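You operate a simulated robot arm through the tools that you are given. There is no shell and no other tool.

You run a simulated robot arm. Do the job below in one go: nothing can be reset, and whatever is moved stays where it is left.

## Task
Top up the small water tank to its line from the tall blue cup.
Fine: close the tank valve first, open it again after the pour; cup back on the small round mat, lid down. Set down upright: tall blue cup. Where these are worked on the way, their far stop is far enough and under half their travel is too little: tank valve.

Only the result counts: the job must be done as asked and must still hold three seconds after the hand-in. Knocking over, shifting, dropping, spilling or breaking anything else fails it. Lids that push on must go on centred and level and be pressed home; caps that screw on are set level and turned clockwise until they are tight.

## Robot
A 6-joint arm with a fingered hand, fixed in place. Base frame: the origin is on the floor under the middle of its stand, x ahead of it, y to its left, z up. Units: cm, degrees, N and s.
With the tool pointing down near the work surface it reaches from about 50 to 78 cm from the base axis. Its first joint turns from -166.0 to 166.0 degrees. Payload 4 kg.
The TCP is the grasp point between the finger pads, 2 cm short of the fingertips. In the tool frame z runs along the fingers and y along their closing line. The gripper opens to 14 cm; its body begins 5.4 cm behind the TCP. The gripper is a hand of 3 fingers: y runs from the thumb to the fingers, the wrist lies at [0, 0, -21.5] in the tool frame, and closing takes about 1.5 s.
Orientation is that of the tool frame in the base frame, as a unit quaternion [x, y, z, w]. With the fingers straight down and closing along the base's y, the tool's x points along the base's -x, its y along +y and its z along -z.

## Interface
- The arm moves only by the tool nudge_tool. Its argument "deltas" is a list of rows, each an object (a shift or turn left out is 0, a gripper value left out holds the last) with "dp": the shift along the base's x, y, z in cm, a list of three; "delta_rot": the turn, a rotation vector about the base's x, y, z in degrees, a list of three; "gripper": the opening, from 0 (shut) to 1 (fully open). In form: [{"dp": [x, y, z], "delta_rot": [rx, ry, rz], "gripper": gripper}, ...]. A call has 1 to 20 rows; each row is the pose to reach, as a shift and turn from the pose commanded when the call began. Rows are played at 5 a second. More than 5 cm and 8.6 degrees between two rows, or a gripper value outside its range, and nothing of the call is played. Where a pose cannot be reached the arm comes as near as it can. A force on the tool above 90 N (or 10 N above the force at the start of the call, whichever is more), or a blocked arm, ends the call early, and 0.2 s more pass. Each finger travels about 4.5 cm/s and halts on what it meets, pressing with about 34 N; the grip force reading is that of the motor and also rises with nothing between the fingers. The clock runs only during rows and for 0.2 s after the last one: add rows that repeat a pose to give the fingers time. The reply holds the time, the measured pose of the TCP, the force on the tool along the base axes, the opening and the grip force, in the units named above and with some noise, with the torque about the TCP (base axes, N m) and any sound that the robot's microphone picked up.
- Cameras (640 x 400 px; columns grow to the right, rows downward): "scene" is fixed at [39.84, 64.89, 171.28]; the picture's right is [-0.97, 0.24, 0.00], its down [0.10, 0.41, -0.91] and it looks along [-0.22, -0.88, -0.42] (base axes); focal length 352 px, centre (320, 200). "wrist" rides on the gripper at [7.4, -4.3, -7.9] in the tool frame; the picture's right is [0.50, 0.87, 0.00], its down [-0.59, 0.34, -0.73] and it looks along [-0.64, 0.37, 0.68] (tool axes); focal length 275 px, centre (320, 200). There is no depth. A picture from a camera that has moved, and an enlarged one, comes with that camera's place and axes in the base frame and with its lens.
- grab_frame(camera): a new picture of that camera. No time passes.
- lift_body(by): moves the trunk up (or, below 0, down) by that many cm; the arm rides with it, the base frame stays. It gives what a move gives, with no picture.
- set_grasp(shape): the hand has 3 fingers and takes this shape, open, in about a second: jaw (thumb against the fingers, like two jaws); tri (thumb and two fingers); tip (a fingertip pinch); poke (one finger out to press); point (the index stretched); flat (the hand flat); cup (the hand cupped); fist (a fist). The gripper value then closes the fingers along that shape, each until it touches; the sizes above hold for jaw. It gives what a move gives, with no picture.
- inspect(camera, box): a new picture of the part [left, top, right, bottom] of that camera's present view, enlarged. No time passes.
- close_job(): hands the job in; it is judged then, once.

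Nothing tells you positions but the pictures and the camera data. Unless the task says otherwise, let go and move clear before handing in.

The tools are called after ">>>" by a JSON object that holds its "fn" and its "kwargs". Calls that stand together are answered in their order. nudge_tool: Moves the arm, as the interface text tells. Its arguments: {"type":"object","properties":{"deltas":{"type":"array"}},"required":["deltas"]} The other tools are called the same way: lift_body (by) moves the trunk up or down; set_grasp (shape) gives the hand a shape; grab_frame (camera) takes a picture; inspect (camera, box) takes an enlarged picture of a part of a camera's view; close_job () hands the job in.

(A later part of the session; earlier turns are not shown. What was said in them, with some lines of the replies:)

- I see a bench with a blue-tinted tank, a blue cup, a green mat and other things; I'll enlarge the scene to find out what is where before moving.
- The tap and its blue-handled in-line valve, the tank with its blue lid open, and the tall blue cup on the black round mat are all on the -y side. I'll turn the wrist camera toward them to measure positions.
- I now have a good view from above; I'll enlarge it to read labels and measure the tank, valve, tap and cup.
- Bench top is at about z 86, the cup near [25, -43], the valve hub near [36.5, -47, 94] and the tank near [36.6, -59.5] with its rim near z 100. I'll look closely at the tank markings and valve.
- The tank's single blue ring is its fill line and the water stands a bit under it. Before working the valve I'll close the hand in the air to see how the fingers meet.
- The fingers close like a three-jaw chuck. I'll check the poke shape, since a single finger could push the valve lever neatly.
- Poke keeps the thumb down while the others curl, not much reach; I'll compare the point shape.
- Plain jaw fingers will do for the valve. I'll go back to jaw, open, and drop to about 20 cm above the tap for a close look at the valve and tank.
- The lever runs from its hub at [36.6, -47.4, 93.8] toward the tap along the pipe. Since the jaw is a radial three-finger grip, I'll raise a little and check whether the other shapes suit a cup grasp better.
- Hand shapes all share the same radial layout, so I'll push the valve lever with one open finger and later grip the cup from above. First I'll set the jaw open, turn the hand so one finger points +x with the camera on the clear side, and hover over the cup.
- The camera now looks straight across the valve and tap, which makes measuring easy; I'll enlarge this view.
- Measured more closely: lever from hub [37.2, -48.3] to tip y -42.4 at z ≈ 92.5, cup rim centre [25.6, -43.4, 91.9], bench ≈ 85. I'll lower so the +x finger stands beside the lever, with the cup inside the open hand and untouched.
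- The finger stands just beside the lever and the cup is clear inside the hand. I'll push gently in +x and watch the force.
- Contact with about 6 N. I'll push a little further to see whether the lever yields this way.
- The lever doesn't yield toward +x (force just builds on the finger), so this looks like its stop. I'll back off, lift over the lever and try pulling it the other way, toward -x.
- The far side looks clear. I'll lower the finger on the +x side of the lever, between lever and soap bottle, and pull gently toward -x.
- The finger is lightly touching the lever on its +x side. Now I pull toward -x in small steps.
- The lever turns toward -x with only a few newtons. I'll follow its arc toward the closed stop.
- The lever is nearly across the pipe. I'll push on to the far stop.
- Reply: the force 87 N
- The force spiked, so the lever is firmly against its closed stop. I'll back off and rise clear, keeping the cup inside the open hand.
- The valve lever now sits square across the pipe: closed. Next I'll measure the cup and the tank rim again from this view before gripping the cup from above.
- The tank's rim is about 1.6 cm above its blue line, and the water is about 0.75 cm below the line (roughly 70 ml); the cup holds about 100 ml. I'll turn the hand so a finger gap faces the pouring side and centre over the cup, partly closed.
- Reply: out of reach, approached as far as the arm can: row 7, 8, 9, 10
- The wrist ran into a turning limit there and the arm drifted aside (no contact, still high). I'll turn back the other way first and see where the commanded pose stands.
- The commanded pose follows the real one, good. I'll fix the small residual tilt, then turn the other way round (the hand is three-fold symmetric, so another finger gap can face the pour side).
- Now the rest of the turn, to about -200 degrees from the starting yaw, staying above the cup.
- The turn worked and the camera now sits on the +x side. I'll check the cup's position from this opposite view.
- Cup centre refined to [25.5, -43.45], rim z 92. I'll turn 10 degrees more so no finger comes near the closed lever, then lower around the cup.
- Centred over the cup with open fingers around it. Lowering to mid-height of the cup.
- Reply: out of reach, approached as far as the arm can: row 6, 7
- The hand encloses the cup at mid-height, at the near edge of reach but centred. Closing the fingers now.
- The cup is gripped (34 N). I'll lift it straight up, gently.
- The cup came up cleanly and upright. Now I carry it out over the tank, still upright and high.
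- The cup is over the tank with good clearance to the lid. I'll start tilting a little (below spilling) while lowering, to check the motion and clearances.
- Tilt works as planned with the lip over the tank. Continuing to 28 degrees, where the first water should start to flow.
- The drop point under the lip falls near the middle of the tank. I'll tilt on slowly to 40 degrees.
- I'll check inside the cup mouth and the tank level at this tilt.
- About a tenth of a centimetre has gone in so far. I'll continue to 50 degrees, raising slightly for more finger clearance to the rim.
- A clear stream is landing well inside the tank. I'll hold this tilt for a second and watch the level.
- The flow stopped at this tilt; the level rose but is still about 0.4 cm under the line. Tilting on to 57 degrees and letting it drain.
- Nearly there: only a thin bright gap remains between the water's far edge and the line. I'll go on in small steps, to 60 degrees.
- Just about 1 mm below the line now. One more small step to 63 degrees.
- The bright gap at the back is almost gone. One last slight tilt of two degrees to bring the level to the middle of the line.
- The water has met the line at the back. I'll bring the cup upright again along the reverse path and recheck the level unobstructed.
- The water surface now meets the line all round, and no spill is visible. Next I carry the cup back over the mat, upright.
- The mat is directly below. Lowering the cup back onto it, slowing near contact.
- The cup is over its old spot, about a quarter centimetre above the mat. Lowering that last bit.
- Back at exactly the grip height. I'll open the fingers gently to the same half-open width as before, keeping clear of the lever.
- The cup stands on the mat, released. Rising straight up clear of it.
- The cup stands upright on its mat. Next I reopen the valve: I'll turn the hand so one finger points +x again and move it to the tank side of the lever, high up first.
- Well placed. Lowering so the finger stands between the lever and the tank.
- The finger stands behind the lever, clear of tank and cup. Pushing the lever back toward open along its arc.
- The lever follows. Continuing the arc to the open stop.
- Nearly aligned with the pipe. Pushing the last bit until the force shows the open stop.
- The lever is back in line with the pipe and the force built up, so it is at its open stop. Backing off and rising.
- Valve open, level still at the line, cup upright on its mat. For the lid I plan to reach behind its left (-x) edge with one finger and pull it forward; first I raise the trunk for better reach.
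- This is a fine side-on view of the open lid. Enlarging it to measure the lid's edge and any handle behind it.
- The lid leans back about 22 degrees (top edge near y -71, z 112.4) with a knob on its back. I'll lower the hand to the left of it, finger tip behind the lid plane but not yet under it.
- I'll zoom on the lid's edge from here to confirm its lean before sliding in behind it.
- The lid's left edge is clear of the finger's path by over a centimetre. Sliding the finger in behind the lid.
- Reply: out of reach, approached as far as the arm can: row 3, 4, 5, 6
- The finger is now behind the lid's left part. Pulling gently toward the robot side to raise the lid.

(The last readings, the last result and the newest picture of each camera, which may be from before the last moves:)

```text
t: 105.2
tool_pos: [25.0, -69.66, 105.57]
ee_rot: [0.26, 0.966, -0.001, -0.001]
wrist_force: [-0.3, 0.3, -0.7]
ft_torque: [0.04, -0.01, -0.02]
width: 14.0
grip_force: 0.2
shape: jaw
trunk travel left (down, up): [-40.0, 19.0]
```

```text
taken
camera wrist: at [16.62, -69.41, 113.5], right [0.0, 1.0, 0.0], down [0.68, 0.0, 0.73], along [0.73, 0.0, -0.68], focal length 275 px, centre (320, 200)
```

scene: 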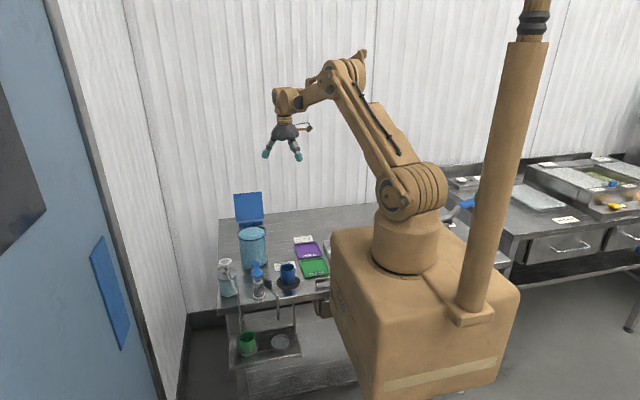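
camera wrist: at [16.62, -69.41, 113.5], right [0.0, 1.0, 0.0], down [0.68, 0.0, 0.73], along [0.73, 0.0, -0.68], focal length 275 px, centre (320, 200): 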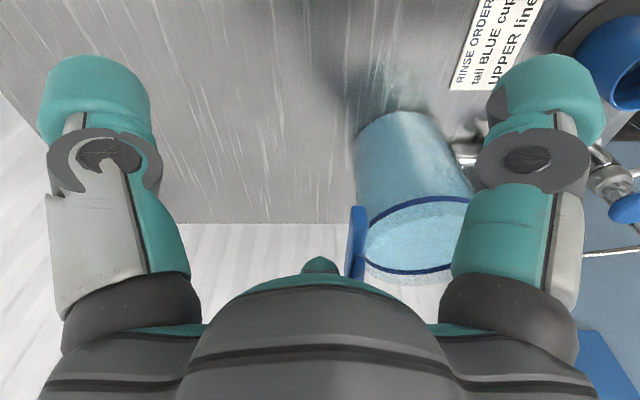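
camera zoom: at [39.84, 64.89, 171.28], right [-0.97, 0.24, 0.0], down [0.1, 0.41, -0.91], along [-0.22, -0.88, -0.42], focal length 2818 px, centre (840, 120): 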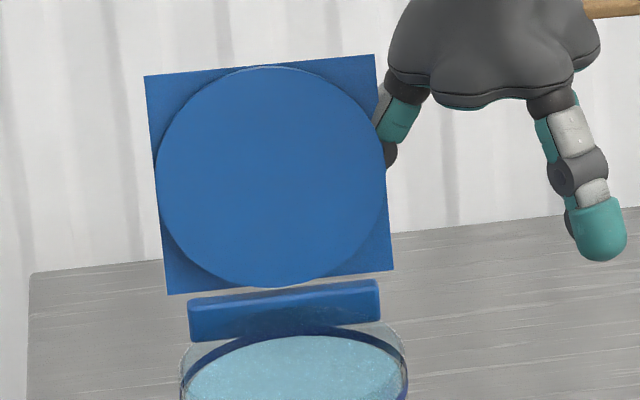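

The lid has begun to come up with hardly any force. Continuing the pull past vertical.

>>> {"fn": "nudge_tool", "kwargs": {"deltas": [{"dp": [0, 0.5, 0]}, {"dp": [0, 1.0, 0]}, {"dp": [0, 1.5, 0]}, {"dp": [0, 2.0, 0]}, {"dp": [0, 2.5, 0]}, {"dp": [0, 2.5, 0]}]}}

>>> {"fn": "inspect", "kwargs": {"camera": "scene", "box": [225, 185, 285, 235]}}

>>> {"fn": "grab_frame", "kwargs": {"camera": "wrist"}}

```text
t: 106.5
tool_pos: [24.89, -67.15, 105.71]
ee_rot: [0.26, 0.966, 0.0, 0.0]
wrist_force: [-0.6, 0.3, -0.1]
ft_torque: [0.01, 0.0, 0.02]
width: 13.98
grip_force: 0.0
shape: jaw
trunk travel left (down, up): [-40.0, 19.0]
```

```text
8.00 times, centred on (255, 210) of scene
camera zoom: at [39.84, 64.89, 171.28], right [-0.97, 0.24, 0.0], down [0.1, 0.41, -0.91], along [-0.22, -0.88, -0.42], focal length 2818 px, centre (840, 120)
```

zoom: 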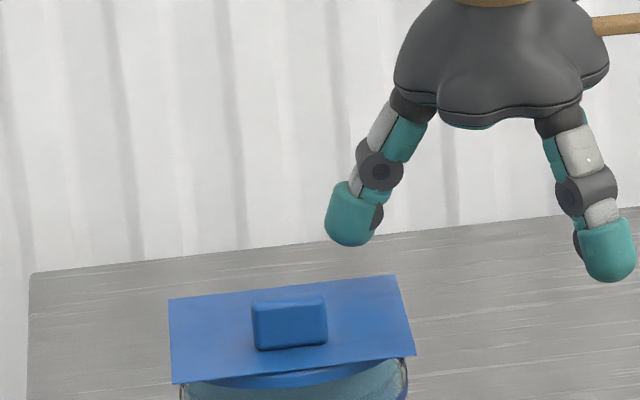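

```text
taken
camera wrist: at [16.57, -66.93, 113.55], right [0.0, 1.0, 0.0], down [0.68, 0.0, 0.73], along [0.73, 0.0, -0.68], focal length 275 px, centre (320, 200)
```

wrist: 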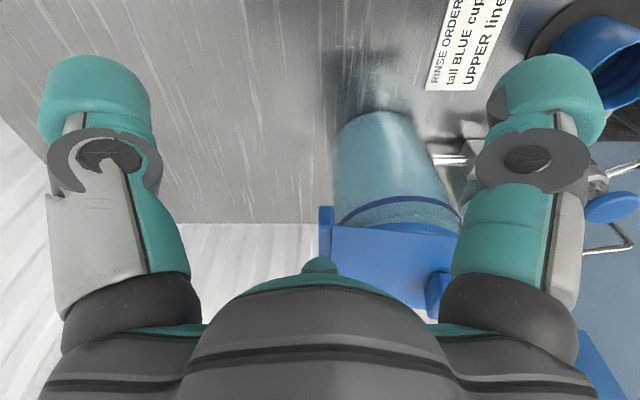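

The lid has tipped over and come down on the tank. I'll move the hand back to the left and up, let things settle, and check whether the lid lies flat.

>>> {"fn": "nudge_tool", "kwargs": {"deltas": [{"dp": [-1, 0, 1]}, {"dp": [-3, 0, 3]}, {"dp": [-4, 0, 6]}, {"dp": [-4, 0, 9]}, {"dp": [-4, 0, 12]}, {"dp": [-4, 0, 12]}, {"dp": [-4, 0, 12]}]}}

>>> {"fn": "inspect", "kwargs": {"camera": "scene", "box": [225, 205, 285, 250]}}

>>> {"fn": "grab_frame", "kwargs": {"camera": "wrist"}}

```text
t: 108.2
tool_pos: [21.05, -67.14, 117.6]
ee_rot: [0.26, 0.966, 0.0, 0.0]
wrist_force: [-1.0, 0.3, -0.3]
ft_torque: [0.0, 0.01, 0.03]
width: 13.99
grip_force: 0.1
shape: jaw
trunk travel left (down, up): [-40.0, 19.0]
```

```text
8.89 times, centred on (255, 228) of scene
camera zoom: at [39.84, 64.89, 171.28], right [-0.97, 0.24, 0.0], down [0.1, 0.41, -0.91], along [-0.22, -0.88, -0.42], focal length 3131 px, centre (898, -44)
```

zoom: 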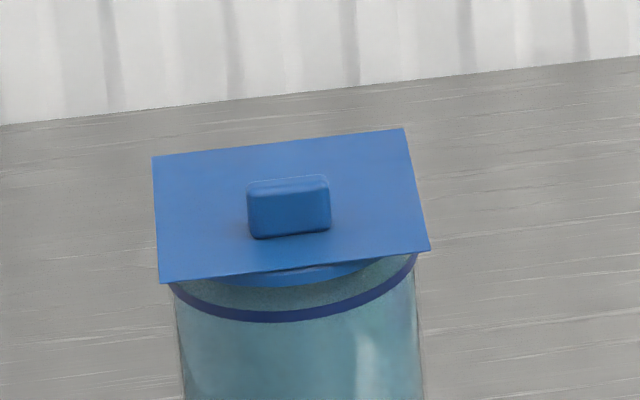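

```text
taken
camera wrist: at [12.7, -66.86, 125.57], right [0.0, 1.0, 0.0], down [0.68, 0.0, 0.73], along [0.73, 0.0, -0.68], focal length 275 px, centre (320, 200)
```

wrist: 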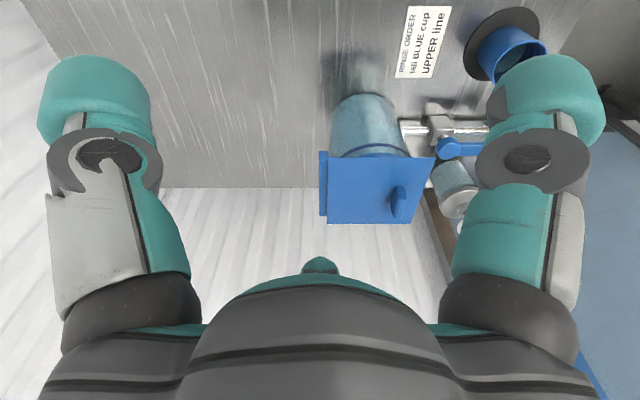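

The lid lies on the tank. I'll check from both cameras whether it is fully flat.

>>> {"fn": "inspect", "kwargs": {"camera": "wrist", "box": [300, 80, 460, 240]}}

>>> {"fn": "inspect", "kwargs": {"camera": "scene", "box": [234, 222, 274, 247]}}

```text
2.50 times, centred on (380, 160) of wrist
camera zoom: at [12.7, -66.86, 125.57], right [0.0, 1.0, 0.0], down [0.68, 0.0, 0.73], along [0.73, 0.0, -0.68], focal length 688 px, centre (170, 300)
```

zoom: 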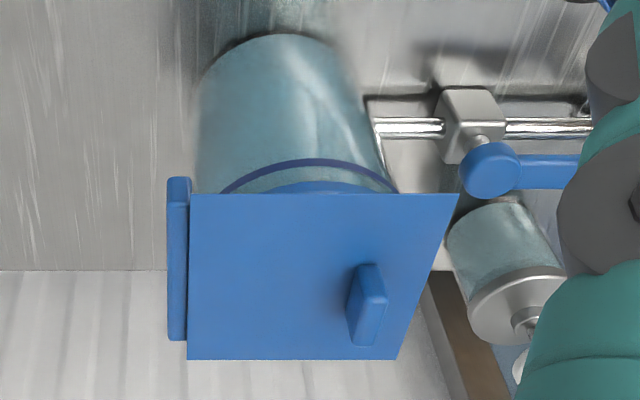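

```text
16.00 times, centred on (254, 234) of scene
camera zoom: at [39.84, 64.89, 171.28], right [-0.97, 0.24, 0.0], down [0.1, 0.41, -0.91], along [-0.22, -0.88, -0.42], focal length 5636 px, centre (1376, -352)
```

zoom: 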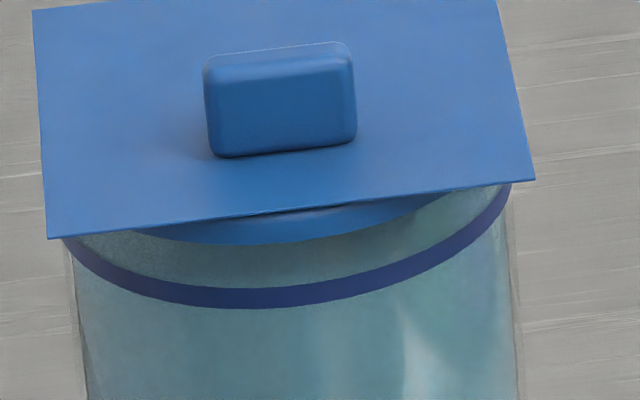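

The lid's edges measure level front to back at z ≈ 102, so it is fully down. I'll rise and withdraw the hand clear of the bench.

>>> {"fn": "nudge_tool", "kwargs": {"deltas": [{"dp": [0, 0, 4]}, {"dp": [0, 1, 8]}, {"dp": [0, 4, 12]}, {"dp": [0, 8, 15]}, {"dp": [0, 12, 17]}, {"dp": [0, 16, 18]}, {"dp": [0, 20, 19]}, {"dp": [0, 24, 20]}, {"dp": [0, 28, 20]}, {"dp": [0, 32, 20]}, {"dp": [0, 35, 20]}, {"dp": [0, 35, 20]}, {"dp": [0, 35, 20]}]}}

>>> {"fn": "grab_frame", "kwargs": {"camera": "scene"}}

>>> {"fn": "inspect", "kwargs": {"camera": "scene", "box": [220, 215, 330, 305]}}

>>> {"fn": "inspect", "kwargs": {"camera": "scene", "box": [215, 250, 325, 370]}}

>>> {"fn": "grab_frame", "kwargs": {"camera": "wrist"}}

```text
t: 111.0
tool_pos: [20.94, -32.3, 137.73]
ee_rot: [0.26, 0.966, -0.001, 0.0]
wrist_force: [-0.9, -0.4, -0.8]
ft_torque: [0.0, 0.0, -0.02]
width: 13.97
grip_force: 0.0
shape: jaw
trunk travel left (down, up): [-40.0, 19.0]
```

```text
taken
```

scene: 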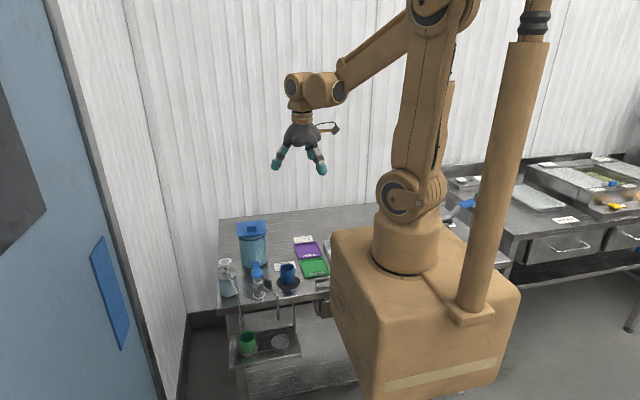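

```text
4.44 times, centred on (275, 260) of scene
camera zoom: at [39.84, 64.89, 171.28], right [-0.97, 0.24, 0.0], down [0.1, 0.41, -0.91], along [-0.22, -0.88, -0.42], focal length 1566 px, centre (520, -67)
```

zoom: 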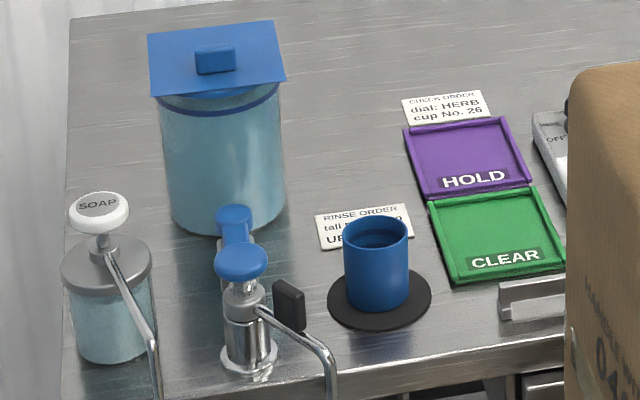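

```text
3.33 times, centred on (270, 310) of scene
camera zoom: at [39.84, 64.89, 171.28], right [-0.97, 0.24, 0.0], down [0.1, 0.41, -0.91], along [-0.22, -0.88, -0.42], focal length 1174 px, centre (487, -167)
```

zoom: 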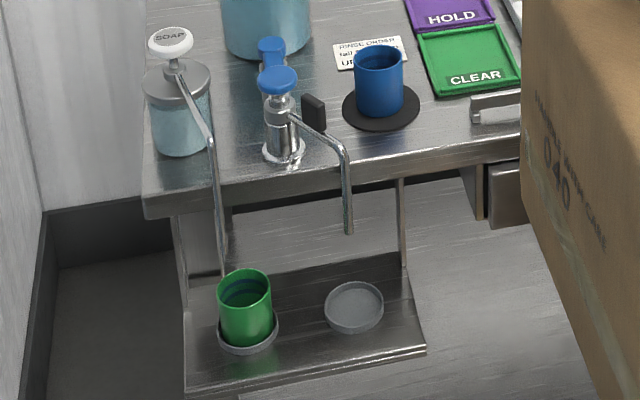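

```text
taken
camera wrist: at [12.58, -31.94, 145.51], right [0.0, 1.0, 0.0], down [0.68, 0.0, 0.73], along [0.73, 0.0, -0.68], focal length 275 px, centre (320, 200)
```

wrist: 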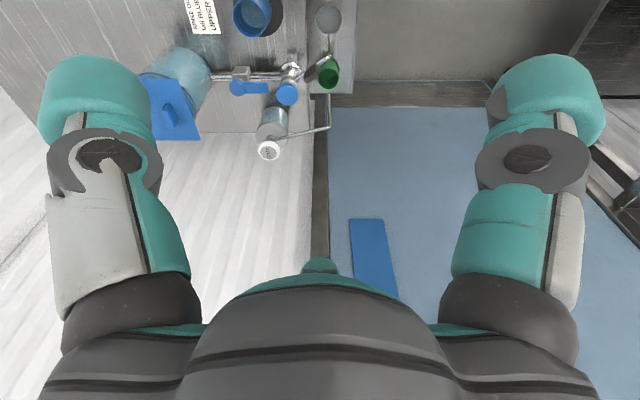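

Everything looks in place. A last look at the valve lever, cup and lid from above before handing in.

>>> {"fn": "inspect", "kwargs": {"camera": "wrist", "box": [140, 0, 340, 160]}}

>>> {"fn": "inspect", "kwargs": {"camera": "wrist", "box": [180, 30, 320, 120]}}

```text
2.50 times, centred on (240, 80) of wrist
camera zoom: at [12.58, -31.94, 145.51], right [0.0, 1.0, 0.0], down [0.68, 0.0, 0.73], along [0.73, 0.0, -0.68], focal length 688 px, centre (520, 500)
```

zoom: 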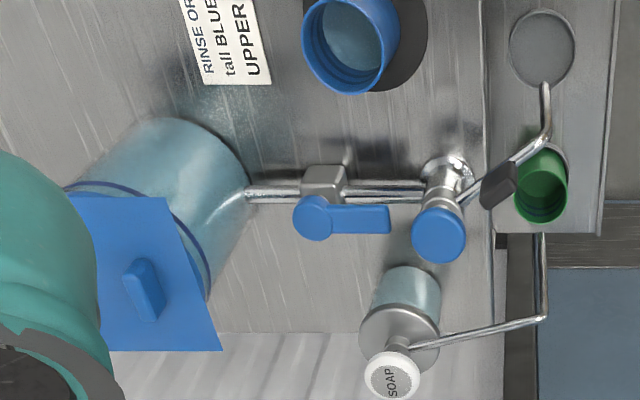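

```text
4.44 times, centred on (250, 75) of wrist
camera zoom: at [12.58, -31.94, 145.51], right [0.0, 1.0, 0.0], down [0.68, 0.0, 0.73], along [0.73, 0.0, -0.68], focal length 1224 px, centre (631, 756)
```

zoom: 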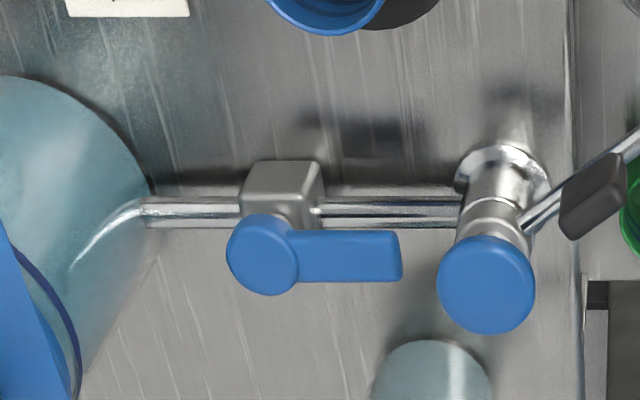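

The job is complete. The lever is in line with the pipe (open), the water is at the tank's line with the lid down, and the blue cup stands upright on its round mat. Nothing else has moved and the hand is clear, so I'm handing in.

>>> {"fn": "close_job", "kwargs": {}}

```text
The job is handed in.
```

I topped up the tank to its line from the tall blue cup and handed the job in. I haven't seen how it was judged.

- **Valve:** I closed it to its far stop before the pour. Afterwards I opened it back to its other stop, in line with the pipe. The level didn't change when it reopened.
- **Water level:** the surface meets the blue ring all round. I estimate it at about 1 mm below the middle of the ring, and I saw no spills.
- **Cup:** it is upright on the small round mat, about half a centimetre off centre.
- **Lid:** it is down and measures level front to back. I pulled it past vertical and it fell shut; I didn't press it down afterwards.

Nothing else on the bench looks moved. The hand is clear. I raised the trunk 15 cm to reach the lid and left it there.
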